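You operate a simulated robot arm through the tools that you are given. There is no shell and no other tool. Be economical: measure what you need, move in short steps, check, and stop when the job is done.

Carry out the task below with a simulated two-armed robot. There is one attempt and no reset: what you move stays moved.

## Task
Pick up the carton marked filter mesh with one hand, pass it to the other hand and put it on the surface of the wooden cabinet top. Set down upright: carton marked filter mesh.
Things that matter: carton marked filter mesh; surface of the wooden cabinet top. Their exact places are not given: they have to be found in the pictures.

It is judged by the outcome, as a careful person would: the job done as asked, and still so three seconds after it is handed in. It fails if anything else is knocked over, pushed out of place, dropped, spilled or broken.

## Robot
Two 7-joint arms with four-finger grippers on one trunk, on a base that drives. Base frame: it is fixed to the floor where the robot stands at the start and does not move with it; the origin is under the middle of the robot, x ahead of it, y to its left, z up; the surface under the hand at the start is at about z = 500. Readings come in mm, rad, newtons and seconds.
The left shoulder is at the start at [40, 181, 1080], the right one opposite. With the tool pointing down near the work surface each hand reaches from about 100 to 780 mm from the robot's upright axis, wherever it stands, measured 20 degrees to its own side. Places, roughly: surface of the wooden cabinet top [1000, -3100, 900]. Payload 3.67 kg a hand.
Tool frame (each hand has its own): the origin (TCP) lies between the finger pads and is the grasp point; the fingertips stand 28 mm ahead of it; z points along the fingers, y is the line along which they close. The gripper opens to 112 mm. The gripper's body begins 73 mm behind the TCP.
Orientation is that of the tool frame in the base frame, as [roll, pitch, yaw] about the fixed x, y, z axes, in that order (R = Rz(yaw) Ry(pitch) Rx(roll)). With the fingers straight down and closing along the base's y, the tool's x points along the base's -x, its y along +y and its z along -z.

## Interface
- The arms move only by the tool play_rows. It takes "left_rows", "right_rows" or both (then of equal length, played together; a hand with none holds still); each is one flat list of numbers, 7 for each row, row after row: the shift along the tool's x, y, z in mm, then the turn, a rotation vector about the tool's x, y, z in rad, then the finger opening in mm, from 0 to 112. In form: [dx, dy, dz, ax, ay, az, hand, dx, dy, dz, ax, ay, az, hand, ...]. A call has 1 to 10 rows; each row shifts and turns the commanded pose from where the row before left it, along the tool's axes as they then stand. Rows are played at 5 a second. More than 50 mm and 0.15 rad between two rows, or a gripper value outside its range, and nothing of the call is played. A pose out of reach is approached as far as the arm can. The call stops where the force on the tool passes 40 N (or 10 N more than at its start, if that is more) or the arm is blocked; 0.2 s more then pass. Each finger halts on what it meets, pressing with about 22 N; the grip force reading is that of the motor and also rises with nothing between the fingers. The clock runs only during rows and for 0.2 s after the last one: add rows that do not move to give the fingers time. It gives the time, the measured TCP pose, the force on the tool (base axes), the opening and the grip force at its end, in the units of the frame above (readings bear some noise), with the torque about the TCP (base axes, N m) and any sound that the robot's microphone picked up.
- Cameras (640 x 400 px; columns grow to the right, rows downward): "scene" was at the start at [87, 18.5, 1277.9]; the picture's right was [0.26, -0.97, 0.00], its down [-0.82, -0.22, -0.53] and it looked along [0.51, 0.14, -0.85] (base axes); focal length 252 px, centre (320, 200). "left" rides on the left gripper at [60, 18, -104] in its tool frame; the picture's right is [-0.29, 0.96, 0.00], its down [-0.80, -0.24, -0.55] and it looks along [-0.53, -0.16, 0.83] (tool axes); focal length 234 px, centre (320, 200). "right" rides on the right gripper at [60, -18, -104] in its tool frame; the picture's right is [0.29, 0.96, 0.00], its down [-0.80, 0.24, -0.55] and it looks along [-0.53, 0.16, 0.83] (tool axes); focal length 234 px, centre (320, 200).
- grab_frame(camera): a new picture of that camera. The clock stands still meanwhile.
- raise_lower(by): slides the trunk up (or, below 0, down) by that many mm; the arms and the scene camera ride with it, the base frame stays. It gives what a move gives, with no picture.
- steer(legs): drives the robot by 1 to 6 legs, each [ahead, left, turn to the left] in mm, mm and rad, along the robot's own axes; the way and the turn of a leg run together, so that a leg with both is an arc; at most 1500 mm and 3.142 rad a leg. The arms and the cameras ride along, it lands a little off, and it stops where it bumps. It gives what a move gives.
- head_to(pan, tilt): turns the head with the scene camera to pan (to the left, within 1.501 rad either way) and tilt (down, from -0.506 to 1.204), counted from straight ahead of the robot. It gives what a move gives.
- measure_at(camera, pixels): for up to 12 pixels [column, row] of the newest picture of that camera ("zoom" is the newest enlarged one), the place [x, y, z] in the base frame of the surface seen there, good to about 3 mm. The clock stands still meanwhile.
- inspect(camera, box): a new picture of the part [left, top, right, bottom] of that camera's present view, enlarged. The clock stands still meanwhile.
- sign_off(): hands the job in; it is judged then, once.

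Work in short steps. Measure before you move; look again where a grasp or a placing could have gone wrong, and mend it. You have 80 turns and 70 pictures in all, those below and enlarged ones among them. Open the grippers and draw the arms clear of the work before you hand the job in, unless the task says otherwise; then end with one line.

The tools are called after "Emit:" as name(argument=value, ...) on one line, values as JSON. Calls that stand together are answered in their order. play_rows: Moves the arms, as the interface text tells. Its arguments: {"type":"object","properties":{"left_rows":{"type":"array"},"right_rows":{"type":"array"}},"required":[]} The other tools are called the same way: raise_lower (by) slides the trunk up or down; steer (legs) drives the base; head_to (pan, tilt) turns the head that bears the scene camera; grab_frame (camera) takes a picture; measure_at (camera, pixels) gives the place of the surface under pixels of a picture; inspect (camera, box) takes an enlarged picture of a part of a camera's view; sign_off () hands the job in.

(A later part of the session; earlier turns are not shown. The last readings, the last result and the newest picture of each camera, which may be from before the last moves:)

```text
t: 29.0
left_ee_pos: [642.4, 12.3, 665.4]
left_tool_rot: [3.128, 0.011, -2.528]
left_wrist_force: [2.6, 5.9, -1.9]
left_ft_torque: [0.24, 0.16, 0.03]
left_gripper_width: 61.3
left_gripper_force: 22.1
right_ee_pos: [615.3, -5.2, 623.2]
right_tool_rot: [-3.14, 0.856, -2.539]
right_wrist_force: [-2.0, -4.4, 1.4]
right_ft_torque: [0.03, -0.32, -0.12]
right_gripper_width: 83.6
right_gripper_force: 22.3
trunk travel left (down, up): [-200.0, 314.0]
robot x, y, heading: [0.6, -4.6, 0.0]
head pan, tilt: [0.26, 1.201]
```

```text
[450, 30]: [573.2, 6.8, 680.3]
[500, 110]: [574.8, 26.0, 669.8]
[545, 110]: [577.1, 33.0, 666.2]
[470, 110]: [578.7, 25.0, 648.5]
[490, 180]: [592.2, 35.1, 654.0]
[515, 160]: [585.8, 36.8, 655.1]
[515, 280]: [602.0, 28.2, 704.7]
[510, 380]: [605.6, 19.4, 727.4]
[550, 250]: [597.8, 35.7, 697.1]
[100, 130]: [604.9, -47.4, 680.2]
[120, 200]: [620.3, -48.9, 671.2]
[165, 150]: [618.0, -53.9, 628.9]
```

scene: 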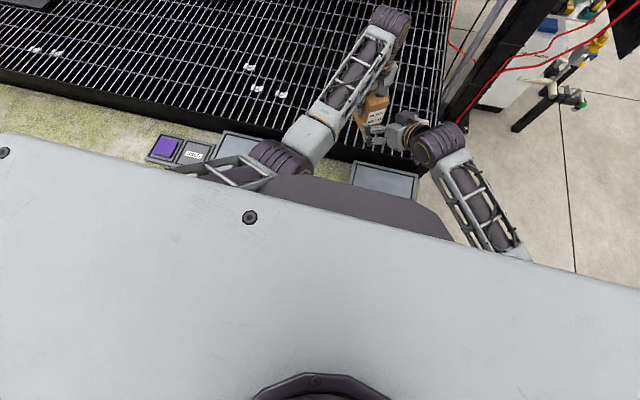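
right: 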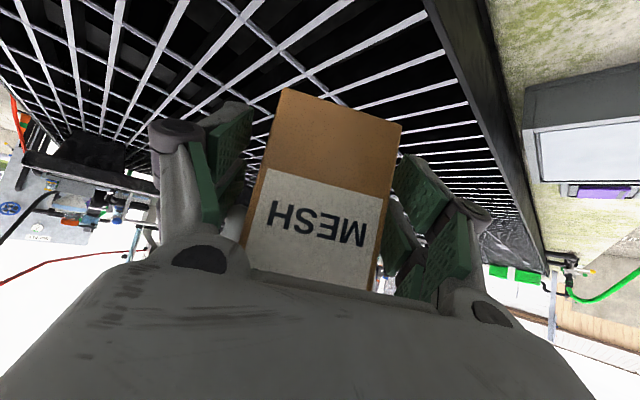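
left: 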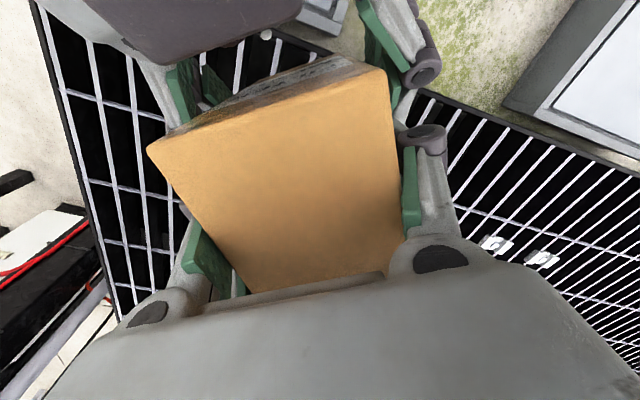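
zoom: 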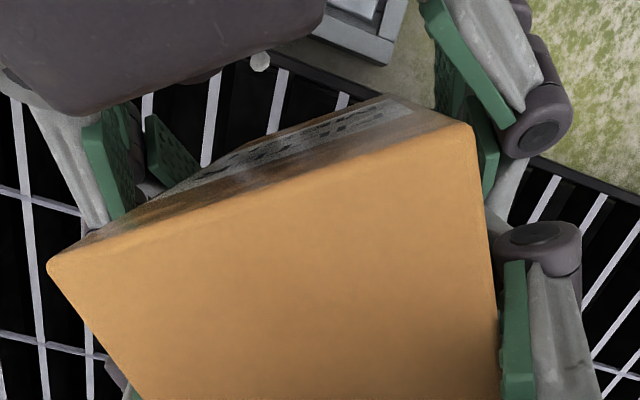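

The fingers are forked (pads reach about ±26 mm), so both can't share the same faces. I open and back the right hand out; next I'll take the carton by its other pair of faces (across the ~97 mm length) from the right side.

Emit:
play_rows(right_rows=[0, 0, 0, 0, 0, 0, 100, 0, 0, 0, 0, 0, 0, 112, 0, 0, 0, 0, 0, 0, 112, 0, 0, -20, 0, 0, 0, 112, 0, 0, -25, 0, 0, 0, 112, 0, 0, -30, 0, 0, 0, 112, 0, 0, -40, 0, 0, 0, 112, 11, -30, -30, 0, 0, 0, 112, 11, -30, -30, 0, 0, 0, 112, 0, 0, 0, 0, 0, 0, 112])

Emit:
grab_frame(camera="left")

```text
t: 31.2
left_ee_pos: [642.2, 12.3, 665.2]
left_tool_rot: [3.129, 0.009, -2.529]
left_wrist_force: [0.0, 0.2, -0.8]
left_ft_torque: [0.02, -0.03, 0.01]
left_gripper_width: 60.7
left_gripper_force: 22.1
right_ee_pos: [526.2, -134.3, 721.5]
right_tool_rot: [-3.139, 0.854, -2.538]
right_wrist_force: [1.1, 0.2, 1.0]
right_ft_torque: [0.0, 0.04, 0.0]
right_gripper_width: 112.1
right_gripper_force: 0.0
trunk travel left (down, up): [-200.0, 314.0]
robot x, y, heading: [-1.8, 3.4, -0.002]
head pan, tilt: [0.26, 1.201]
```

```text
36 pictures are left
```

left: 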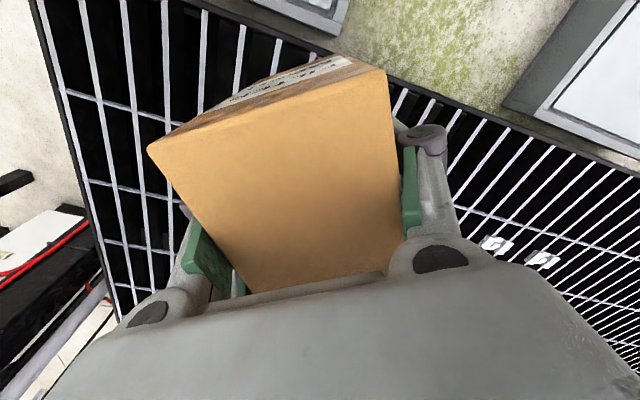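

The carton is still firm. I turn it clockwise with the left wrist (heading 0.615 → about −0.67) and yaw the right hand to heading 0.9 at the same time.

Emit:
play_rows(left_rows=[0, 0, 0, 0, 0, 0.06, 0, 0, 0, 0, 0, 0, 0.11, 0, 0, 0, 0, 0, 0, 0.14, 0, 0, 0, 0, 0, 0, 0.14, 0, 0, 0, 0, 0, 0, 0.14, 0, 0, 0, 0, 0, 0, 0.14, 0, 0, 0, 0, 0, 0, 0.14, 0, 0, 0, 0, 0, 0, 0.14, 0, 0, 0, 0, 0, 0, 0.14, 0, 0, 0, 0, 0, 0, 0.11, 0], right_rows=[0, 0, 0, -0.0753, 0, -0.0658, 112, 0, 0, 0, -0.0753, 0, -0.0658, 112, 0, 0, 0, -0.0753, 0, -0.0658, 112, 0, 0, 0, 0, 0, 0, 112, 0, 0, 0, 0, 0, 0, 112, 0, 0, 0, 0, 0, 0, 112, 0, 0, 0, 0, 0, 0, 112, 0, 0, 0, 0, 0, 0, 112, 0, 0, 0, 0, 0, 0, 112, 0, 0, 0, 0, 0, 0, 112])

Emit:
grab_frame(camera="left")

Emit:
grab_frame(camera="right")

```text
t: 33.4
left_ee_pos: [638.1, -0.5, 667.4]
left_tool_rot: [3.141, 0.0, 2.481]
left_wrist_force: [-0.3, 0.1, -1.5]
left_ft_torque: [0.01, 0.0, 0.02]
left_gripper_width: 60.7
left_gripper_force: 22.2
right_ee_pos: [528.2, -138.0, 721.3]
right_tool_rot: [-3.137, 0.854, -2.24]
right_wrist_force: [0.7, -0.4, 0.2]
right_ft_torque: [0.02, 0.03, -0.02]
right_gripper_width: 112.2
right_gripper_force: 0.0
trunk travel left (down, up): [-200.0, 314.0]
robot x, y, heading: [-4.6, -1.5, 0.001]
head pan, tilt: [0.26, 1.201]
```

```text
35 pictures are left
```

left: 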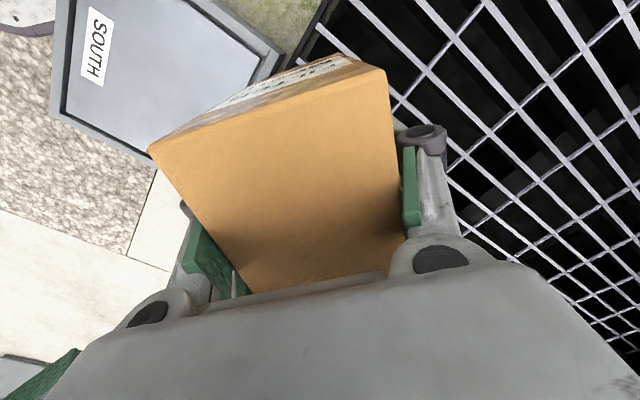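

```text
34 pictures are left
```

right: 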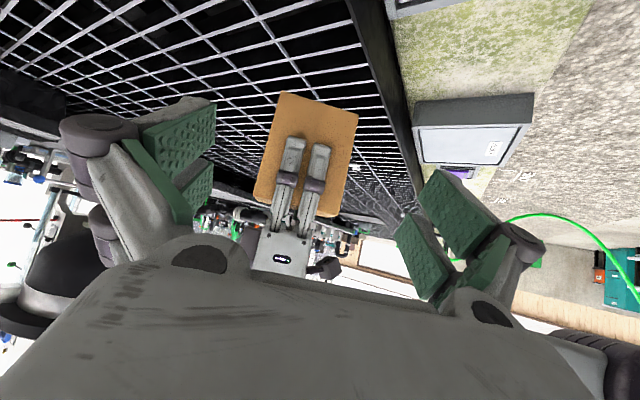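

Carton heading −0.66, right heading 0.90: perpendicular as wanted. I measure the facing side's corners and the top.

Emit:
measure_at(camera="right", pixels=[[285, 98], [354, 115], [260, 195], [340, 211], [275, 140], [350, 160], [318, 170], [290, 145]])

Emit:
measure_at(camera="left", pixels=[[158, 153], [380, 80], [270, 130], [300, 220], [240, 270], [392, 240]])

Emit:
inspect(camera="right", box=[220, 80, 420, 205])

```text
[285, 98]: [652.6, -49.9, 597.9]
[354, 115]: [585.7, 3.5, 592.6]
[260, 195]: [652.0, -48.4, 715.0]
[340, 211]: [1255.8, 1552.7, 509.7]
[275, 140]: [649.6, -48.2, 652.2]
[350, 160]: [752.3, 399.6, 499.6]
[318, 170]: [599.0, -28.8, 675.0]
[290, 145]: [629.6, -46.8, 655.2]
```

```text
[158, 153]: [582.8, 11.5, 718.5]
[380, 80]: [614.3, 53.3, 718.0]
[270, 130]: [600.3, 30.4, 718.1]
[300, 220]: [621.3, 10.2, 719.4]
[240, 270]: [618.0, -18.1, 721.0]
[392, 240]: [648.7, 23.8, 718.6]
```

```text
3.20 times, centred on (320, 142) of right
```

zoom: 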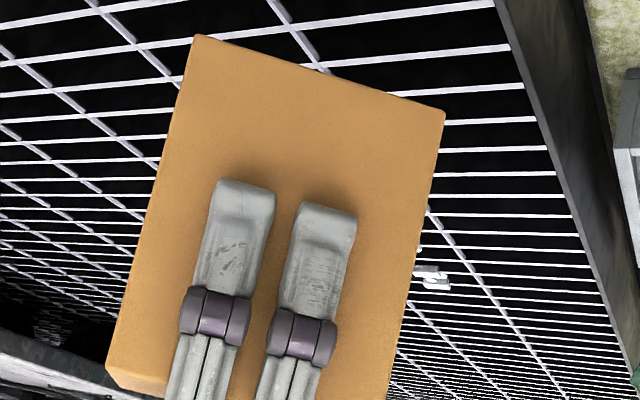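

Carton centre ≈(635,2.5), top 718.5. I bring the right hand to the new pre-grasp point 110 mm back along its approach.

Emit:
play_rows(right_rows=[-14.8, 1.1, 23.2, 0, 0, 0, 112, -14.8, 1.1, 23.2, 0, 0, 0, 112, -14.8, 1.1, 23.2, 0, 0, 0, 112, 0, 0, 0, 0, 0, 0, 112])

Emit:
grab_frame(camera="right")

Emit:
measure_at(camera="right", pixels=[[180, 190], [205, 110], [460, 180], [430, 225], [445, 260], [190, 150]])

```text
t: 34.4
left_ee_pos: [637.7, -0.3, 669.1]
left_tool_rot: [-3.141, -0.001, 2.48]
left_wrist_force: [0.1, 0.9, -1.8]
left_ft_torque: [0.0, -0.03, -0.04]
left_gripper_width: 60.7
left_gripper_force: 21.9
right_ee_pos: [574.9, -72.2, 709.0]
right_tool_rot: [-3.136, 0.854, -2.24]
right_wrist_force: [0.5, 0.0, 0.8]
right_ft_torque: [0.01, 0.02, 0.02]
right_gripper_width: 112.0
right_gripper_force: 0.1
trunk travel left (down, up): [-200.0, 314.0]
robot x, y, heading: [-0.2, -1.0, 0.001]
head pan, tilt: [0.26, 1.201]
```

```text
32 pictures are left
```

right: 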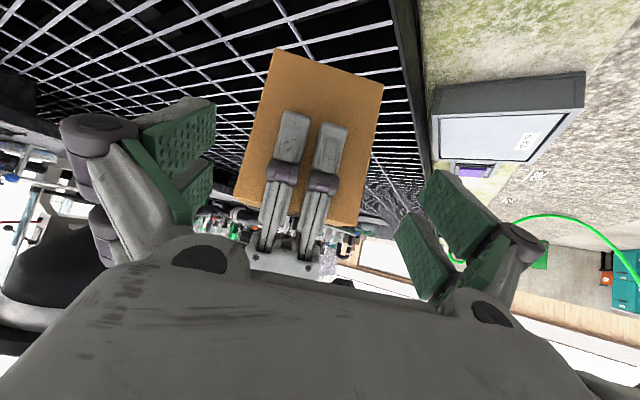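

```text
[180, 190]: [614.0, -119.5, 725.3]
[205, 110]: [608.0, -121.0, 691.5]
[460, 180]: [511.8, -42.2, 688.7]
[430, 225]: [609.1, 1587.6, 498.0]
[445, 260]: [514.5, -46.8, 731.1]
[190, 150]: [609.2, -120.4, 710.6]
```

Lateral centring is good (hand −495.5 vs carton centre ≈ −497, ~8 mm gap each side). I advance 110 mm in small rows.

Emit:
play_rows(right_rows=[0, -0.5, 18, 0, 0, 0, 112, 0, -0.5, 18, 0, 0, 0, 112, 0, -0.5, 18, 0, 0, 0, 112, 0, 0, 18, 0, 0, 0, 112, 0, 0, 18, 0, 0, 0, 112, 0, 0, 12, 0, 0, 0, 112, 0, 0, 8, 0, 0, 0, 112, 0, 0, 0, 0, 0, 0, 112])

Emit:
grab_frame(camera="right")

Emit:
inspect(camera="scene", box=[320, 60, 480, 160])

```text
t: 36.2
left_ee_pos: [637.2, -1.6, 668.5]
left_tool_rot: [3.141, 0.001, 2.482]
left_wrist_force: [-0.2, -0.4, -1.6]
left_ft_torque: [0.0, 0.03, -0.05]
left_gripper_width: 60.4
left_gripper_force: 22.2
right_ee_pos: [628.9, -7.4, 635.5]
right_tool_rot: [-3.139, 0.855, -2.239]
right_wrist_force: [-0.5, -0.8, -0.7]
right_ft_torque: [-0.01, -0.01, -0.02]
right_gripper_width: 111.8
right_gripper_force: 0.0
trunk travel left (down, up): [-200.0, 314.0]
robot x, y, heading: [-1.9, -1.2, 0.002]
head pan, tilt: [0.26, 1.201]
```

```text
31 pictures are left
```

right: 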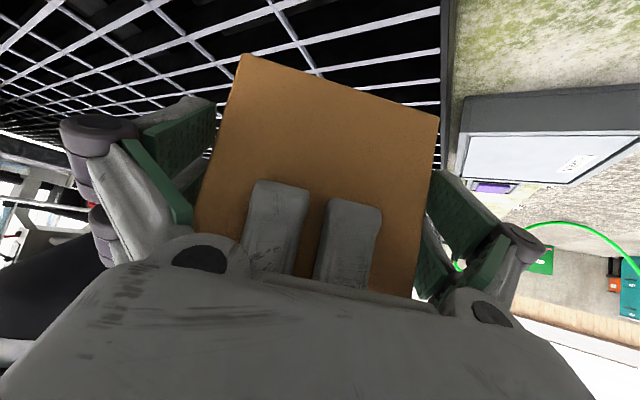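

```text
4.00 times, centred on (400, 110) of scene
```

zoom: 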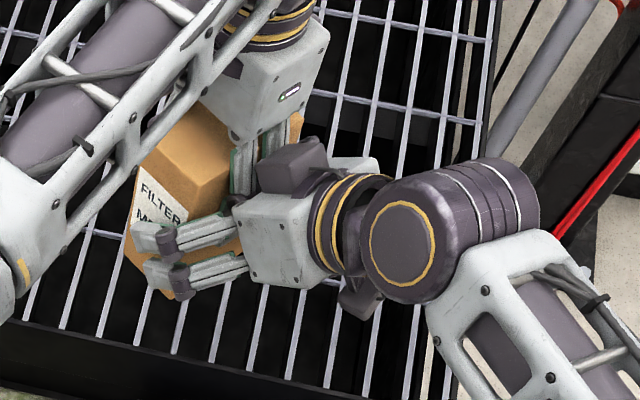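

The carton sits between the right fingers with no force. I close the right hand.

Emit:
play_rows(right_rows=[0, 0, 0, 0, 0, 0, 104, 0, 0, 0, 0, 0, 0, 98, 0, 0, 0, 0, 0, 0, 60, 0, 0, 0, 0, 0, 0, 0, 0, 0, 0, 0, 0, 0, 0])

Emit:
grab_frame(camera="right")

```text
t: 37.4
left_ee_pos: [639.1, 0.6, 668.3]
left_tool_rot: [3.139, -0.001, 2.483]
left_wrist_force: [28.0, 20.3, -11.5]
left_ft_torque: [-0.07, 0.48, -0.63]
left_gripper_width: 60.6
left_gripper_force: 22.5
right_ee_pos: [629.1, -9.4, 636.6]
right_tool_rot: [-3.138, 0.852, -2.239]
right_wrist_force: [-28.5, -20.5, 9.5]
right_ft_torque: [0.87, -1.52, 0.73]
right_gripper_width: 100.4
right_gripper_force: 21.9
trunk travel left (down, up): [-200.0, 314.0]
robot x, y, heading: [2.0, 1.5, -0.003]
head pan, tilt: [0.26, 1.201]
```

```text
29 pictures are left
```

right: 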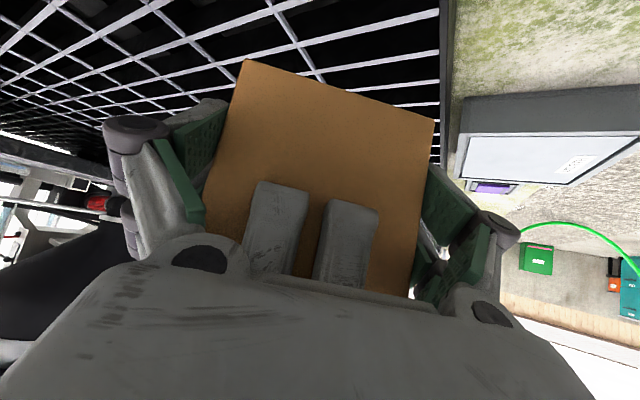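

The right hand grips at 100.4 mm, but the hands push against each other (~34 N along the approach). I relieve this with a small back-off of the right hand.

Emit:
play_rows(right_rows=[0.7, 0, -0.8, 0, 0, 0, 0, 0.7, 0, -0.8, 0, 0, 0, 0, 0, 0, 0, 0, 0, 0, 0])

Emit:
grab_frame(camera="left")

```text
t: 38.2
left_ee_pos: [638.9, 0.5, 667.5]
left_tool_rot: [3.139, -0.003, 2.483]
left_wrist_force: [22.7, 17.0, -9.8]
left_ft_torque: [0.18, -0.07, -0.4]
left_gripper_width: 60.6
left_gripper_force: 21.8
right_ee_pos: [628.3, -9.6, 636.4]
right_tool_rot: [-3.141, 0.85, -2.238]
right_wrist_force: [-22.3, -18.0, 8.7]
right_ft_torque: [0.46, -0.78, 0.5]
right_gripper_width: 100.3
right_gripper_force: 21.8
trunk travel left (down, up): [-200.0, 314.0]
robot x, y, heading: [1.3, 1.0, -0.001]
head pan, tilt: [0.26, 1.201]
```

```text
28 pictures are left
```

left: 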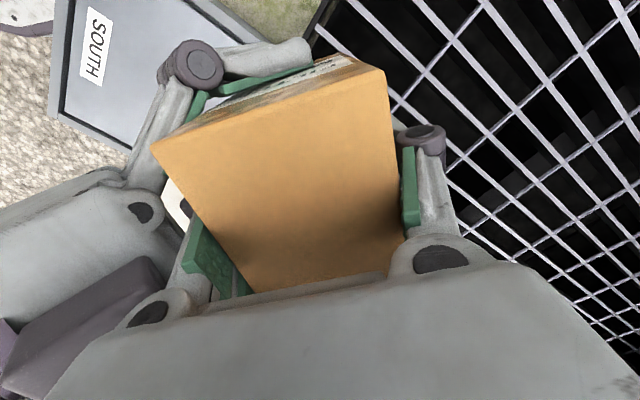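

The push drops ~6 N for 2 mm; I continue backing along the force direction in 1 mm rows.

Emit:
play_rows(right_rows=[0.36, 0.25, -0.92, 0, 0, 0, 0, 0.36, 0.25, -0.92, 0, 0, 0, 0, 0.36, 0.25, -0.92, 0, 0, 0, 0, 0.36, 0.25, -0.92, 0, 0, 0, 0, 0, 0, 0, 0, 0, 0, 0])

Emit:
inspect(camera="right", box=[100, 40, 540, 315])

```text
t: 39.4
left_ee_pos: [637.4, -2.6, 668.5]
left_tool_rot: [-3.137, -0.001, 2.478]
left_wrist_force: [-15.8, 1.0, 13.1]
left_ft_torque: [0.01, 0.24, -0.2]
left_gripper_width: 59.9
left_gripper_force: 22.3
right_ee_pos: [625.3, -13.5, 635.9]
right_tool_rot: [-3.137, 0.85, -2.241]
right_wrist_force: [15.8, -1.2, -15.0]
right_ft_torque: [-0.13, 0.38, 0.03]
right_gripper_width: 99.8
right_gripper_force: 21.7
trunk travel left (down, up): [-200.0, 314.0]
robot x, y, heading: [1.0, -1.1, -0.005]
head pan, tilt: [0.26, 1.201]
```

```text
1.45 times, centred on (320, 178) of right
```

zoom: 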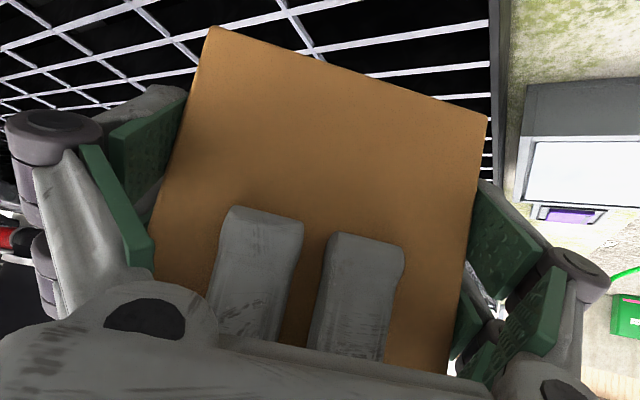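

Slight overshoot; I give back about 1.3 mm to balance the forces.

Emit:
play_rows(right_rows=[0.29, -0.7, 1.0, 0, 0, 0, 0, 0, 0, 0, 0, 0, 0, 0])

```text
t: 40.0
left_ee_pos: [638.2, -2.8, 668.1]
left_tool_rot: [-3.141, 0.0, 2.481]
left_wrist_force: [-19.6, -2.6, 15.6]
left_ft_torque: [-0.43, 0.41, -0.22]
left_gripper_width: 60.0
left_gripper_force: 21.7
right_ee_pos: [626.8, -14.0, 637.5]
right_tool_rot: [-3.139, 0.853, -2.24]
right_wrist_force: [19.3, 2.7, -15.0]
right_ft_torque: [0.13, 0.39, 0.06]
right_gripper_width: 99.9
right_gripper_force: 21.8
trunk travel left (down, up): [-200.0, 314.0]
robot x, y, heading: [0.6, -0.6, -0.002]
head pan, tilt: [0.26, 1.201]
```

Emit:
play_rows(right_rows=[0.22, -0.56, 0.79, 0, 0, 0, 0, 0.22, -0.56, 0.79, 0, 0, 0, 0, 0, 0, 0, 0, 0, 0, 0])

```text
t: 40.8
left_ee_pos: [638.3, -1.4, 667.6]
left_tool_rot: [3.142, 0.0, 2.482]
left_wrist_force: [-6.2, -3.8, 7.2]
left_ft_torque: [-0.22, 0.51, -0.2]
left_gripper_width: 59.8
left_gripper_force: 22.2
right_ee_pos: [626.7, -10.5, 635.6]
right_tool_rot: [-3.139, 0.853, -2.237]
right_wrist_force: [7.7, 4.9, -6.6]
right_ft_torque: [0.02, -0.14, 0.2]
right_gripper_width: 99.7
right_gripper_force: 22.0
trunk travel left (down, up): [-200.0, 314.0]
robot x, y, heading: [-6.8, -0.3, 0.001]
head pan, tilt: [0.26, 1.201]
```

Forces are balanced (~10 N) with both hands gripping; I'll keep both on it for the drive. I look to the right for the cabinet and the route.

Emit:
head_to(pan=-1.3, tilt=0.35)

Emit:
grab_frame(camera="scene")

```text
t: 42.5
left_ee_pos: [638.1, -0.5, 668.8]
left_tool_rot: [3.141, -0.003, 2.481]
left_wrist_force: [5.5, -6.5, -5.5]
left_ft_torque: [-0.24, 0.38, -0.1]
left_gripper_width: 60.1
left_gripper_force: 21.6
right_ee_pos: [626.2, -10.8, 635.4]
right_tool_rot: [-3.139, 0.853, -2.24]
right_wrist_force: [-6.6, 7.6, 5.0]
right_ft_torque: [0.07, -0.63, 0.25]
right_gripper_width: 99.5
right_gripper_force: 22.0
trunk travel left (down, up): [-200.0, 314.0]
robot x, y, heading: [-3.5, -1.6, 0.003]
head pan, tilt: [-1.3, 0.351]
```

```text
26 pictures are left
```

scene: 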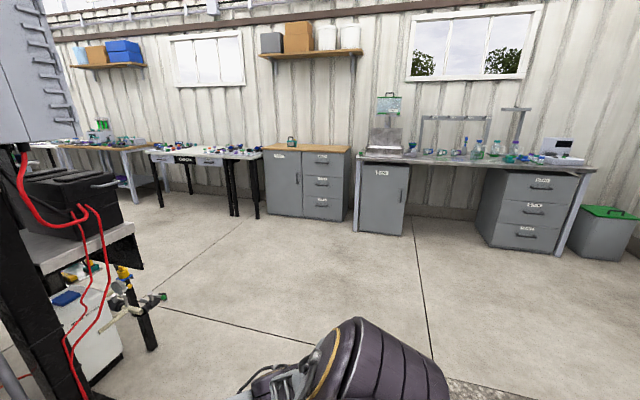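

The grey cabinet with a wooden top is at about (305,150), with a small item on it at (291,142). I enlarge and measure it.

Emit:
inspect(camera="scene", box=[250, 120, 370, 195])

Emit:
measure_at(camera="zoom", pixels=[[90, 151], [270, 160], [530, 164], [150, 138], [500, 140], [220, 125], [100, 260], [400, 250], [350, 152]])

Emit:
measure_at(camera="scene", pixels=[[210, 150], [150, 152], [255, 205], [300, 250], [360, 290], [370, 157], [120, 350], [60, 330], [150, 345], [130, 235], [385, 235], [230, 300]])

```text
5.33 times, centred on (310, 158) of scene
```

zoom: 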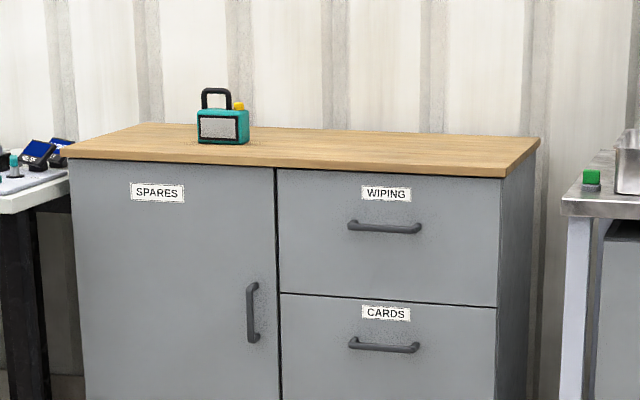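

```text
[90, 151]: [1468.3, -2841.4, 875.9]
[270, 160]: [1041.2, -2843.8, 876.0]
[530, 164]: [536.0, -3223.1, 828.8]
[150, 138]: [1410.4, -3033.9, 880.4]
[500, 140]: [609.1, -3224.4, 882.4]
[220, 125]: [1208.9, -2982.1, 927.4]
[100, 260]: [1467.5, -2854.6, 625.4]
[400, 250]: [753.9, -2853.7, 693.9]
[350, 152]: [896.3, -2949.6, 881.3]
```

```text
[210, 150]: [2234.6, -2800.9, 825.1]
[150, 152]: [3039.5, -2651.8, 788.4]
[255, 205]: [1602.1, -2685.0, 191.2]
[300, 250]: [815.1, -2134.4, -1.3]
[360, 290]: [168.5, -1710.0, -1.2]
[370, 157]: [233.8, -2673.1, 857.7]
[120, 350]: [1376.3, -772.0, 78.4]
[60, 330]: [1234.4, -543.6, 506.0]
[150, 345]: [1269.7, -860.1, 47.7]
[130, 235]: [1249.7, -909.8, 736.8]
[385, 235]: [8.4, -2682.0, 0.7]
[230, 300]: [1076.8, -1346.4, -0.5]
```

Cabinet top z≈881, front edge y≈−2840, x from ≈520 to 1480, the teal item at x≈1205. I lift both hands together 60 mm, then look behind to the right and left before driving.

Emit:
play_rows(left_rows=[0, 0, -4, 0, 0, 0, 0, 0, 0, -6, 0, 0, 0, 0, 0, 0, -6, 0, 0, 0, 0, 0, 0, -6, 0, 0, 0, 0, 0, 0, -6, 0, 0, 0, 0, 0, 0, -2, 0, 0, 0, 0, 0, 0, 0, 0, 0, 0, 0], right_rows=[-3.01, 0, -2.63, 0, 0, 0, 0, -4.52, 0, -3.95, 0, 0, 0, 0, -4.52, 0, -3.95, 0, 0, 0, 0, -4.52, 0, -3.95, 0, 0, 0, 0, -4.52, 0, -3.95, 0, 0, 0, 0, -1.5, 0, -1.3, 0, 0, 0, 0, 0, 0, 0, 0, 0, 0, 0])

Emit:
head_to(pan=-1.5, tilt=0.75)

Emit:
grab_frame(camera="scene")

Emit:
measure_at(camera="scene", pixels=[[500, 50], [600, 100], [600, 250], [600, 380], [20, 100], [20, 250], [60, 300], [60, 200], [300, 200], [300, 320]])

```text
t: 44.1
left_ee_pos: [638.8, -0.1, 698.7]
left_tool_rot: [-3.14, 0.001, 2.481]
left_wrist_force: [3.6, -17.2, -2.4]
left_ft_torque: [-0.3, 0.54, 0.04]
left_gripper_width: 59.7
left_gripper_force: 22.1
right_ee_pos: [627.1, -11.4, 666.2]
right_tool_rot: [-3.141, 0.854, -2.24]
right_wrist_force: [-3.5, 16.8, 0.0]
right_ft_torque: [-0.29, -0.65, 0.2]
right_gripper_width: 99.9
right_gripper_force: 21.7
trunk travel left (down, up): [-200.0, 314.0]
robot x, y, heading: [0.9, -2.9, 0.006]
head pan, tilt: [-1.3, 0.351]
```

```text
t: 44.9
left_ee_pos: [638.1, -0.3, 697.6]
left_tool_rot: [-3.138, -0.001, 2.482]
left_wrist_force: [4.2, -21.6, -0.8]
left_ft_torque: [-0.42, 0.3, 0.06]
left_gripper_width: 60.1
left_gripper_force: 22.0
right_ee_pos: [626.6, -11.1, 666.4]
right_tool_rot: [-3.141, 0.854, -2.239]
right_wrist_force: [-2.7, 20.7, -0.8]
right_ft_torque: [-0.3, -0.4, 0.19]
right_gripper_width: 99.6
right_gripper_force: 21.5
trunk travel left (down, up): [-200.0, 314.0]
robot x, y, heading: [0.3, 2.3, -0.001]
head pan, tilt: [-1.499, 0.75]
```

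```text
24 pictures are left
```

scene: 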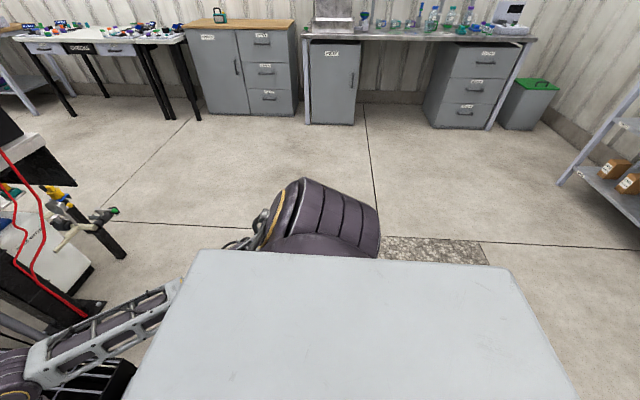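

```text
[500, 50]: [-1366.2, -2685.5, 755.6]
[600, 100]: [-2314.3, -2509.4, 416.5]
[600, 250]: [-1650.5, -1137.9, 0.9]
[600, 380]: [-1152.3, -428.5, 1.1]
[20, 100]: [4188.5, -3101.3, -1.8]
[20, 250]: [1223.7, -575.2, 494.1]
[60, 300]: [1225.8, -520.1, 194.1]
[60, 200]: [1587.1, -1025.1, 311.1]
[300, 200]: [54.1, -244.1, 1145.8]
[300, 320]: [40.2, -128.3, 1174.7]
```

Floor behind/right is clear. I relieve the ~20 N y-load with a 2 mm right-hand shift, then raise the trunk in stages.

Emit:
play_rows(right_rows=[-0.5, 0.6, 0.6, 0, 0, 0, 0, -0.5, 0.6, 0.6, 0, 0, 0, 0, 0, 0, 0, 0, 0, 0, 0])

Emit:
raise_lower(by=150)

Emit:
grab_frame(camera="left")

```text
t: 45.7
left_ee_pos: [638.4, 1.2, 697.9]
left_tool_rot: [3.141, -0.001, 2.482]
left_wrist_force: [4.0, -13.3, -0.3]
left_ft_torque: [-1.06, 0.25, -0.31]
left_gripper_width: 60.0
left_gripper_force: 21.6
right_ee_pos: [628.1, -11.3, 663.8]
right_tool_rot: [-3.139, 0.852, -2.239]
right_wrist_force: [-4.7, 12.8, -0.8]
right_ft_torque: [0.59, -0.39, 0.51]
right_gripper_width: 99.6
right_gripper_force: 22.0
trunk travel left (down, up): [-200.0, 314.0]
robot x, y, heading: [1.0, 2.7, 0.003]
head pan, tilt: [-1.499, 0.75]
```

```text
t: 47.5
left_ee_pos: [638.9, 0.2, 846.8]
left_tool_rot: [-3.141, -0.002, 2.482]
left_wrist_force: [3.7, -4.3, -0.5]
left_ft_torque: [-0.32, 0.41, -0.45]
left_gripper_width: 59.9
left_gripper_force: 22.1
right_ee_pos: [627.1, -10.6, 813.6]
right_tool_rot: [-3.139, 0.853, -2.239]
right_wrist_force: [-4.6, 4.8, -2.3]
right_ft_torque: [0.17, -0.52, 0.54]
right_gripper_width: 99.7
right_gripper_force: 21.6
trunk travel left (down, up): [-350.0, 164.0]
robot x, y, heading: [-1.5, -4.3, -0.0]
head pan, tilt: [-1.499, 0.75]
```

```text
23 pictures are left
```

left: 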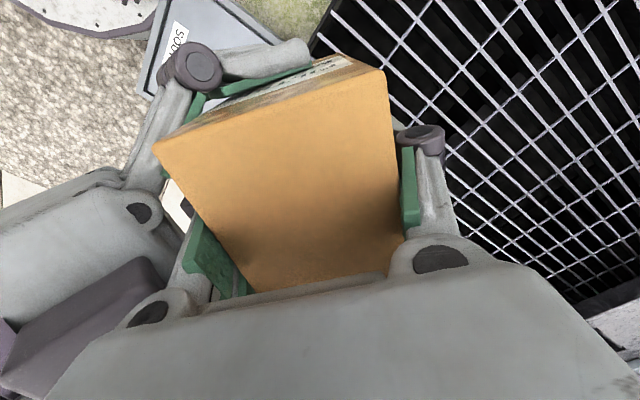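

The hold is steady. I back away 400 mm, turn right, and drive along −y.

Emit:
steer(legs=[[-400, 0, 0], [0, 0, -1.571]])

Emit:
head_to(pan=0.3, tilt=0.45)

Emit:
grab_frame(camera="scene")

```text
t: 54.2
left_ee_pos: [-396.8, -637.5, 846.6]
left_tool_rot: [-3.141, -0.002, 0.92]
left_wrist_force: [15.3, 3.9, 5.1]
left_ft_torque: [0.21, -0.38, -0.29]
left_gripper_width: 59.8
left_gripper_force: 21.8
right_ee_pos: [-408.8, -627.7, 813.2]
right_tool_rot: [-3.139, 0.851, 2.481]
right_wrist_force: [-15.8, -2.5, -6.5]
right_ft_torque: [-0.02, -0.06, 0.1]
right_gripper_width: 99.7
right_gripper_force: 22.0
trunk travel left (down, up): [-350.0, 164.0]
robot x, y, heading: [-400.1, 1.7, -1.561]
head pan, tilt: [-1.499, 0.75]
```

```text
t: 56.0
left_ee_pos: [-397.3, -640.0, 846.3]
left_tool_rot: [3.141, -0.002, 0.92]
left_wrist_force: [2.0, 0.1, 0.1]
left_ft_torque: [0.1, -0.06, -0.4]
left_gripper_width: 60.2
left_gripper_force: 22.1
right_ee_pos: [-408.5, -627.9, 813.0]
right_tool_rot: [-3.139, 0.853, 2.482]
right_wrist_force: [-0.5, 0.2, -1.1]
right_ft_torque: [-0.07, 0.04, 0.38]
right_gripper_width: 99.8
right_gripper_force: 22.5
trunk travel left (down, up): [-350.0, 164.0]
robot x, y, heading: [-404.1, 0.1, -1.559]
head pan, tilt: [0.3, 0.45]
```

```text
22 pictures are left
```

scene: 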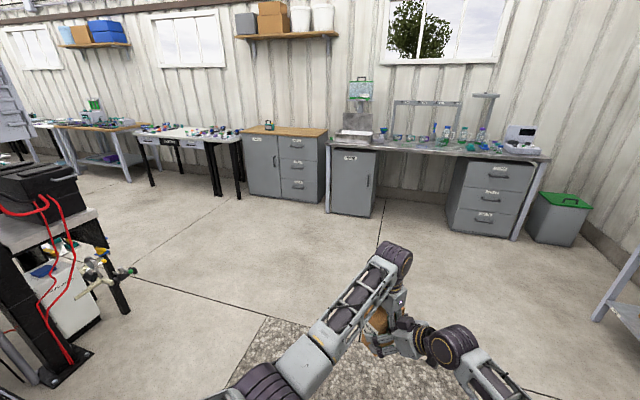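

The way ahead is clear. I drive forward 1600 mm, then strafe left 1230 mm.

Emit:
steer(legs=[[800, 0, -0.012], [800, 0, 0], [0, 1230, 0]])

Emit:
raise_lower(by=164)

Emit:
head_to(pan=0.1, tilt=0.6)

Emit:
grab_frame(camera="scene")

```text
t: 70.5
left_ee_pos: [819.8, -2265.8, 846.9]
left_tool_rot: [3.141, -0.003, 0.901]
left_wrist_force: [0.1, 0.2, 3.7]
left_ft_torque: [0.1, -0.08, -0.17]
left_gripper_width: 60.0
left_gripper_force: 21.9
right_ee_pos: [809.1, -2256.4, 813.8]
right_tool_rot: [-3.139, 0.851, 2.465]
right_wrist_force: [-1.0, 0.4, -4.4]
right_ft_torque: [-0.07, 0.08, 0.12]
right_gripper_width: 99.8
right_gripper_force: 22.2
trunk travel left (down, up): [-350.0, 164.0]
robot x, y, heading: [822.4, -1624.1, -1.581]
head pan, tilt: [0.3, 0.45]
```

```text
t: 72.4
left_ee_pos: [821.7, -2266.7, 1010.2]
left_tool_rot: [-3.141, 0.0, 0.902]
left_wrist_force: [0.3, -0.4, -0.5]
left_ft_torque: [0.15, -0.04, -0.16]
left_gripper_width: 59.7
left_gripper_force: 22.3
right_ee_pos: [809.5, -2255.4, 975.9]
right_tool_rot: [-3.139, 0.851, 2.466]
right_wrist_force: [0.1, -0.2, -1.6]
right_ft_torque: [-0.16, 0.03, 0.22]
right_gripper_width: 99.7
right_gripper_force: 22.4
trunk travel left (down, up): [-514.0, 0.0]
robot x, y, heading: [824.9, -1629.0, -1.579]
head pan, tilt: [0.3, 0.45]
```

```text
t: 73.1
left_ee_pos: [820.1, -2267.0, 1009.9]
left_tool_rot: [-3.141, -0.001, 0.902]
left_wrist_force: [1.4, 0.6, -0.3]
left_ft_torque: [0.08, -0.05, -0.23]
left_gripper_width: 59.8
left_gripper_force: 21.8
right_ee_pos: [808.7, -2254.7, 977.2]
right_tool_rot: [-3.137, 0.852, 2.465]
right_wrist_force: [-0.5, -0.4, -1.1]
right_ft_torque: [-0.1, 0.08, 0.22]
right_gripper_width: 99.8
right_gripper_force: 22.3
trunk travel left (down, up): [-514.0, 0.0]
robot x, y, heading: [826.5, -1632.9, -1.585]
head pan, tilt: [0.099, 0.6]
```

```text
21 pictures are left
```

scene: 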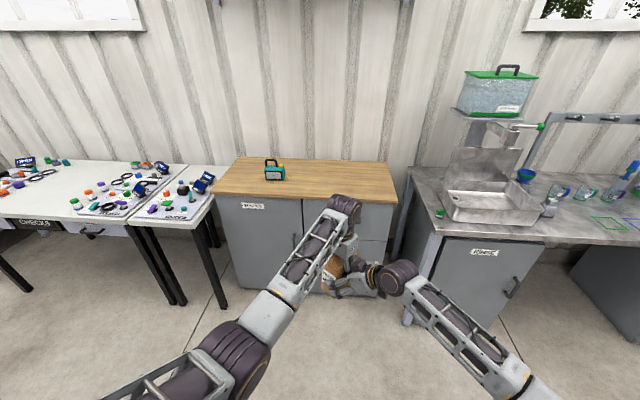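

The cabinet top is straight ahead. I measure its edges and surface.

Emit:
measure_at(camera="scene", pixels=[[220, 191], [320, 195], [390, 199], [385, 165], [320, 178], [360, 185], [274, 176], [370, 172], [437, 212], [300, 170]])

Emit:
grab_frame(camera="left")

Emit:
measure_at(camera="left", pixels=[[165, 153], [378, 80], [270, 130], [300, 220], [240, 270]])

Emit:
grab_frame(camera="right")

```text
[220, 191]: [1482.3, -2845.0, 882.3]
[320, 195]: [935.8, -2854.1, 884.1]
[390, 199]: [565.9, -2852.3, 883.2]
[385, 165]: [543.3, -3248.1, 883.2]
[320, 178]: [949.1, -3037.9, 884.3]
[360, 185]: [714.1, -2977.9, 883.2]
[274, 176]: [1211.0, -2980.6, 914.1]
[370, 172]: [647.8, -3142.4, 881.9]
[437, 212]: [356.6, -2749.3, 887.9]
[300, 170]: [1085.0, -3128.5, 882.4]
```

```text
20 pictures are left
```

left: 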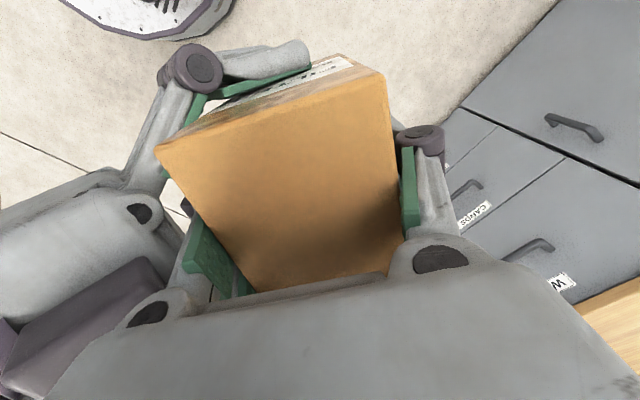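

```text
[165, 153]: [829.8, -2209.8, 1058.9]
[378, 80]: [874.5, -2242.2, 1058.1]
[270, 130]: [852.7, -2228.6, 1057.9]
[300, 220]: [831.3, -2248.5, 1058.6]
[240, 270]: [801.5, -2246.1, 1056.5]
```

```text
19 pictures are left
```

right: 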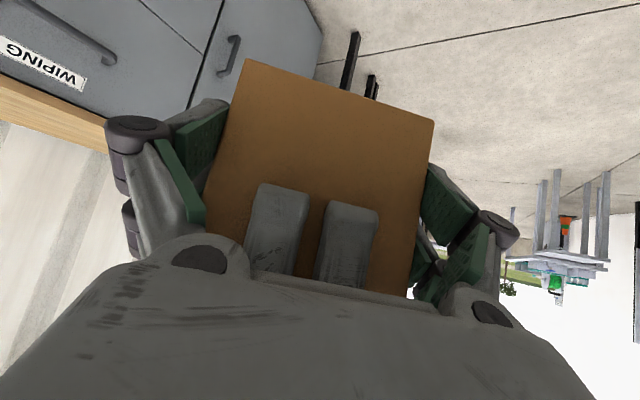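

Surface 883, carton bottom ≈930: 47 mm clearance. I drive forward in two legs (500 + 200 mm) so the carton hangs over the top.

Emit:
steer(legs=[[500, 0, 0.01], [205, 0, 0]])

Emit:
head_to(pan=0.0, tilt=0.85)

Emit:
grab_frame(camera="scene")

Emit:
grab_frame(camera="right")

```text
t: 77.4
left_ee_pos: [823.1, -2972.6, 1010.0]
left_tool_rot: [-3.14, 0.0, 0.91]
left_wrist_force: [0.1, 0.8, 0.6]
left_ft_torque: [0.04, -0.04, -0.13]
left_gripper_width: 59.5
left_gripper_force: 21.9
right_ee_pos: [810.9, -2962.4, 977.2]
right_tool_rot: [-3.137, 0.852, 2.475]
right_wrist_force: [0.2, -0.7, -2.8]
right_ft_torque: [0.0, 0.04, 0.13]
right_gripper_width: 99.5
right_gripper_force: 22.5
trunk travel left (down, up): [-514.0, 0.0]
robot x, y, heading: [819.4, -2339.2, -1.574]
head pan, tilt: [0.099, 0.6]
```

```text
t: 78.2
left_ee_pos: [824.2, -2975.4, 1010.5]
left_tool_rot: [3.142, -0.003, 0.91]
left_wrist_force: [-0.5, 0.2, -0.2]
left_ft_torque: [0.05, -0.05, -0.12]
left_gripper_width: 59.8
left_gripper_force: 21.9
right_ee_pos: [812.9, -2964.8, 976.9]
right_tool_rot: [-3.138, 0.85, 2.472]
right_wrist_force: [-0.2, -0.5, -2.0]
right_ft_torque: [-0.03, 0.05, 0.1]
right_gripper_width: 99.6
right_gripper_force: 22.0
trunk travel left (down, up): [-514.0, 0.0]
robot x, y, heading: [818.8, -2337.7, -1.572]
head pan, tilt: [0.0, 0.85]
```

```text
18 pictures are left
```

scene: 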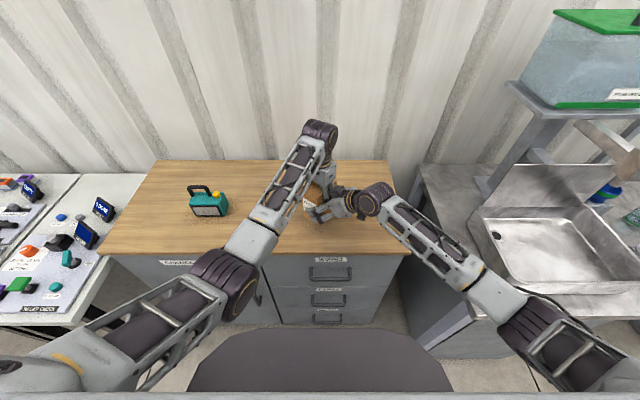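

```text
17 pictures are left
```

right: 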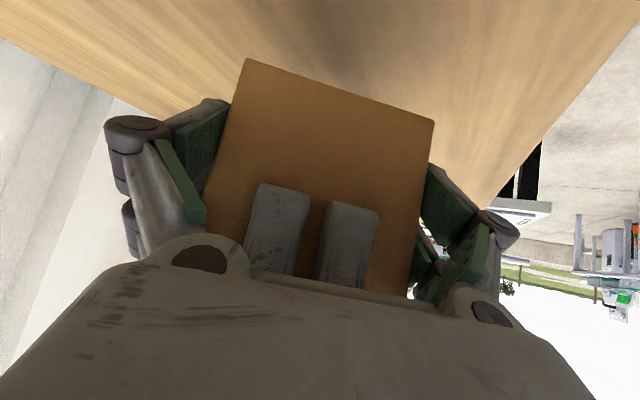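

The carton hangs over the wooden top, clear of all else. I open the left hand only to ~78 mm (the right palm is near), check the right grip, then lift the left away.

Emit:
play_rows(left_rows=[0, 0, 0, 0, 0, 0, 70, 0, 0, 0, 0, 0, 0, 78, 0, 0, 0, 0, 0, 0, 78])

Emit:
grab_frame(camera="left")

Emit:
measure_at(camera="left", pixels=[[165, 153], [378, 80], [270, 130], [300, 220], [240, 270], [390, 240]])

```text
t: 79.0
left_ee_pos: [823.8, -2975.0, 1009.4]
left_tool_rot: [3.141, -0.002, 0.914]
left_wrist_force: [0.1, -1.4, -0.6]
left_ft_torque: [-0.01, -0.02, 0.06]
left_gripper_width: 76.9
left_gripper_force: 0.0
right_ee_pos: [811.5, -2962.4, 978.0]
right_tool_rot: [-3.137, 0.851, 2.475]
right_wrist_force: [-1.2, 1.8, -0.9]
right_ft_torque: [-0.04, -0.02, -0.04]
right_gripper_width: 99.8
right_gripper_force: 21.6
trunk travel left (down, up): [-514.0, 0.0]
robot x, y, heading: [824.7, -2335.7, -1.57]
head pan, tilt: [0.0, 0.85]
```

```text
16 pictures are left
```

left: 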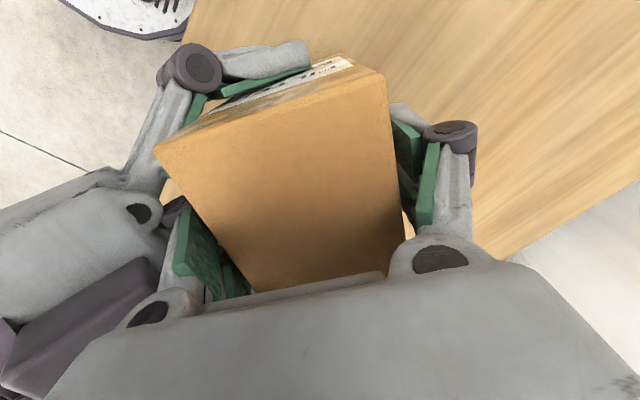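

```text
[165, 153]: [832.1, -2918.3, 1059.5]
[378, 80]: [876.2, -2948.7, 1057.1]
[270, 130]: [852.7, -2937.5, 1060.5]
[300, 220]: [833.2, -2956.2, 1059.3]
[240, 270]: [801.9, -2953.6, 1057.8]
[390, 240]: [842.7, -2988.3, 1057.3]
```

The right hand holds alone, carton level. I lift the left hand straight up and away.

Emit:
play_rows(left_rows=[0, 0, -10, 0, 0, 0, 78, 0, 0, -15, 0, 0, 0, 78, 0, 0, -20, 0, 0, 0, 78, 0, 0, -25, 0, 0, 0, 78, 0, 0, -25, 0, 0, 0, 78, 0, 0, -25, 0, 0, 0, 78, 0, 0, -25, 0, 0, 0, 78, 0, 0, -25, 0, 0, 0, 78, 0, 0, 0, 0, 0, 0, 78])

Emit:
grab_frame(camera="left")

Emit:
grab_frame(camera="right")

```text
t: 79.8
left_ee_pos: [830.0, -2974.7, 1046.7]
left_tool_rot: [3.134, -0.013, 0.921]
left_wrist_force: [11.3, -14.0, -6.4]
left_ft_torque: [0.18, 0.13, 0.0]
left_gripper_width: 68.8
left_gripper_force: 0.1
right_ee_pos: [812.2, -2964.6, 984.3]
right_tool_rot: [-3.134, 0.865, 2.476]
right_wrist_force: [-10.4, 15.0, 3.8]
right_ft_torque: [-1.16, -0.92, 0.13]
right_gripper_width: 99.7
right_gripper_force: 22.1
trunk travel left (down, up): [-514.0, 0.0]
robot x, y, heading: [822.5, -2336.3, -1.572]
head pan, tilt: [0.0, 0.85]
stopped in row 3 (right hand): the force on the tool passed its limit at 45 N (the readings are from after the stop); the commanded pose is now the measured one
```

```text
15 pictures are left
```

left: 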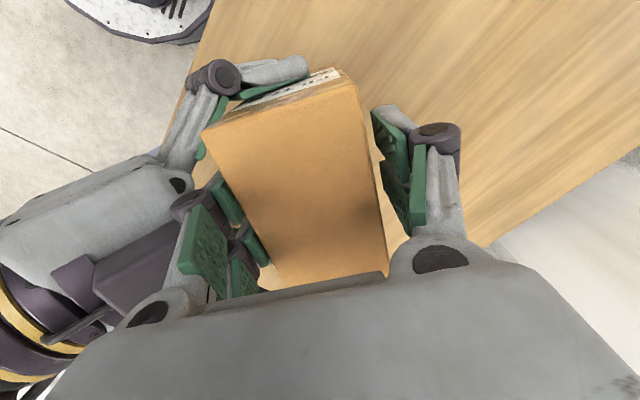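

```text
14 pictures are left
```

right: 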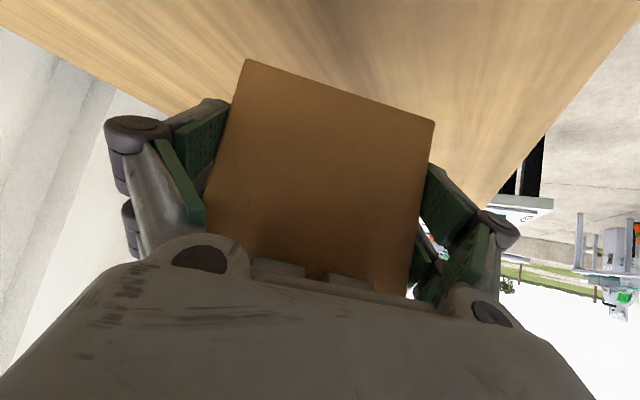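

A left finger is wedged against the right palm/camera box while rising. Rather than force it, I lower the left hand back to its free position; I'll set the carton down with the right hand first, withdraw the right, then lift the left.

Emit:
play_rows(left_rows=[0, 0, 5, 0, 0, 0, 74, 0, 0, 8, 0, 0, 0, 76, -2.5, -1.4, 9, 0, 0, 0, 78, -2.8, -1.4, 9, 0, 0, 0, 78, 0, 0, 0, 0, 0, 0, 78])

Emit:
grab_frame(camera="left")

Emit:
measure_at(camera="left", pixels=[[175, 153], [370, 82], [270, 130], [300, 220], [245, 270], [385, 240]])

```text
t: 81.0
left_ee_pos: [822.1, -2976.7, 1015.2]
left_tool_rot: [3.138, -0.011, 0.918]
left_wrist_force: [10.1, -9.8, 6.9]
left_ft_torque: [0.55, 0.4, -0.19]
left_gripper_width: 75.5
left_gripper_force: 0.1
right_ee_pos: [814.8, -2965.6, 985.0]
right_tool_rot: [-3.133, 0.869, 2.478]
right_wrist_force: [-9.3, 10.5, -8.4]
right_ft_torque: [-0.74, -0.68, 0.15]
right_gripper_width: 99.8
right_gripper_force: 22.3
trunk travel left (down, up): [-514.0, 0.0]
robot x, y, heading: [822.5, -2336.7, -1.572]
head pan, tilt: [0.0, 0.85]
```

```text
13 pictures are left
```

left: 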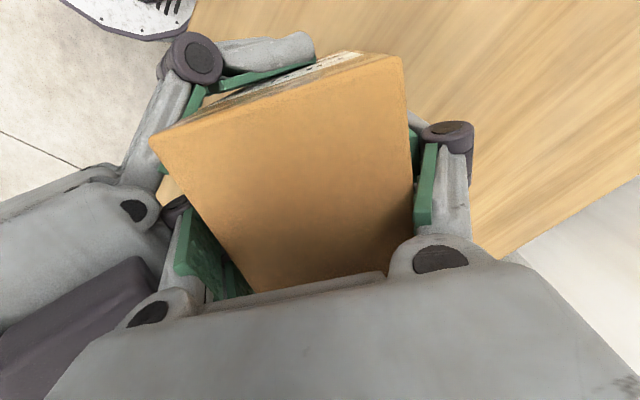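

```text
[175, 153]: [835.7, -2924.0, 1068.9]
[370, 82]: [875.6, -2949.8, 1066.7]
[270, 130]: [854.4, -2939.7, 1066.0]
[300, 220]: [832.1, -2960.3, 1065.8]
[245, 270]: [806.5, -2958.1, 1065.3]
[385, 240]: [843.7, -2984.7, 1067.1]
```

The hands are ~5 mm closer along the closing line than before; I shift the left hand 4.5 mm to recentre it.

Emit:
play_rows(left_rows=[0, 1.5, 0, 0, 0, 0, 77, 0, 1.5, 0, 0, 0, 0, 77, 0, 1.5, 0, 0, 0, 0, 77, 0, 0, 0, 0, 0, 0, 77])

```text
t: 82.0
left_ee_pos: [825.6, -2979.7, 1014.1]
left_tool_rot: [3.141, -0.011, 0.916]
left_wrist_force: [-0.3, -0.5, 0.4]
left_ft_torque: [0.01, 0.01, 0.01]
left_gripper_width: 77.0
left_gripper_force: 0.1
right_ee_pos: [812.3, -2964.7, 983.4]
right_tool_rot: [-3.133, 0.865, 2.477]
right_wrist_force: [0.7, 0.3, -0.8]
right_ft_torque: [0.01, 0.0, 0.0]
right_gripper_width: 99.7
right_gripper_force: 21.5
trunk travel left (down, up): [-514.0, 0.0]
robot x, y, heading: [824.5, -2333.7, -1.572]
head pan, tilt: [0.0, 0.85]
```

Both are free of each other; the right alone holds the carton. I lower the trunk 40 mm (both hands ride along), then check the remaining gap.

Emit:
raise_lower(by=-40)

Emit:
grab_frame(camera="right")

Emit:
measure_at(camera="right", pixels=[[250, 64], [430, 122], [340, 95], [290, 110], [345, 80], [400, 60]])

```text
t: 82.8
left_ee_pos: [825.2, -2979.9, 976.6]
left_tool_rot: [3.137, -0.009, 0.916]
left_wrist_force: [0.3, 0.3, 0.0]
left_ft_torque: [-0.02, 0.02, -0.01]
left_gripper_width: 77.0
left_gripper_force: 0.0
right_ee_pos: [813.0, -2965.1, 944.8]
right_tool_rot: [-3.133, 0.867, 2.477]
right_wrist_force: [1.0, 0.1, -1.7]
right_ft_torque: [0.02, 0.01, 0.02]
right_gripper_width: 99.9
right_gripper_force: 21.8
trunk travel left (down, up): [-474.0, 40.0]
robot x, y, heading: [822.1, -2335.7, -1.575]
head pan, tilt: [0.0, 0.85]
```

```text
12 pictures are left
```

right: 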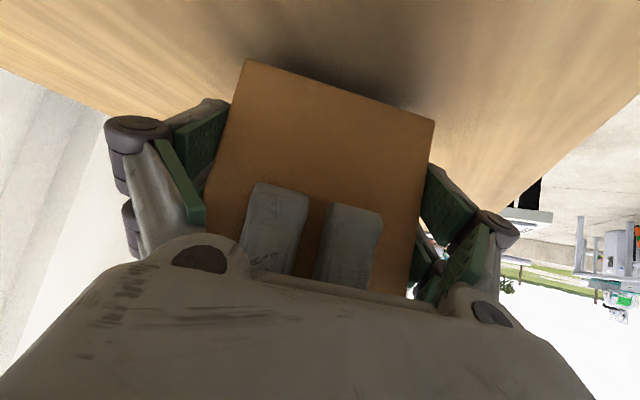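

```text
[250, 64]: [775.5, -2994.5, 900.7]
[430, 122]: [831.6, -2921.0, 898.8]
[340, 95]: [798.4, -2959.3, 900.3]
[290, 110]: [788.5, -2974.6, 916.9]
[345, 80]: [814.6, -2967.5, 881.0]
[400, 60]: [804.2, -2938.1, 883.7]
```

The carton's bottom edge is at ≈898, surface ≈883. I lower by 10 and then 3 mm steps while watching the force.

Emit:
raise_lower(by=-10)

Emit:
raise_lower(by=-3)

Emit:
raise_lower(by=-2)

```text
t: 83.4
left_ee_pos: [825.4, -2980.2, 966.7]
left_tool_rot: [3.139, -0.011, 0.917]
left_wrist_force: [-0.2, 0.3, 1.2]
left_ft_torque: [0.03, 0.0, -0.02]
left_gripper_width: 76.9
left_gripper_force: 0.0
right_ee_pos: [812.2, -2966.2, 936.0]
right_tool_rot: [-3.133, 0.864, 2.477]
right_wrist_force: [0.5, 0.1, -1.6]
right_ft_torque: [0.01, 0.01, 0.0]
right_gripper_width: 99.7
right_gripper_force: 22.1
trunk travel left (down, up): [-464.0, 50.0]
robot x, y, heading: [821.3, -2335.9, -1.57]
head pan, tilt: [0.0, 0.85]
```

```text
t: 83.9
left_ee_pos: [825.6, -2979.1, 961.8]
left_tool_rot: [3.137, -0.011, 0.916]
left_wrist_force: [0.3, 0.3, -0.2]
left_ft_torque: [-0.01, 0.01, 0.0]
left_gripper_width: 76.9
left_gripper_force: 0.0
right_ee_pos: [812.1, -2967.0, 932.2]
right_tool_rot: [-3.132, 0.863, 2.475]
right_wrist_force: [-0.3, 0.1, -0.4]
right_ft_torque: [0.01, 0.01, 0.05]
right_gripper_width: 99.6
right_gripper_force: 21.7
trunk travel left (down, up): [-461.0, 53.0]
robot x, y, heading: [819.5, -2335.8, -1.57]
head pan, tilt: [0.0, 0.85]
```

```text
t: 84.4
left_ee_pos: [825.5, -2978.6, 960.2]
left_tool_rot: [3.137, -0.011, 0.917]
left_wrist_force: [-0.9, -0.3, -0.3]
left_ft_torque: [-0.01, 0.0, -0.01]
left_gripper_width: 76.9
left_gripper_force: 0.1
right_ee_pos: [813.0, -2966.5, 931.8]
right_tool_rot: [-3.131, 0.866, 2.478]
right_wrist_force: [0.3, 0.4, 2.4]
right_ft_torque: [-0.09, 0.16, -0.04]
right_gripper_width: 99.3
right_gripper_force: 21.9
trunk travel left (down, up): [-459.0, 55.0]
robot x, y, heading: [820.8, -2337.3, -1.569]
head pan, tilt: [0.0, 0.85]
```

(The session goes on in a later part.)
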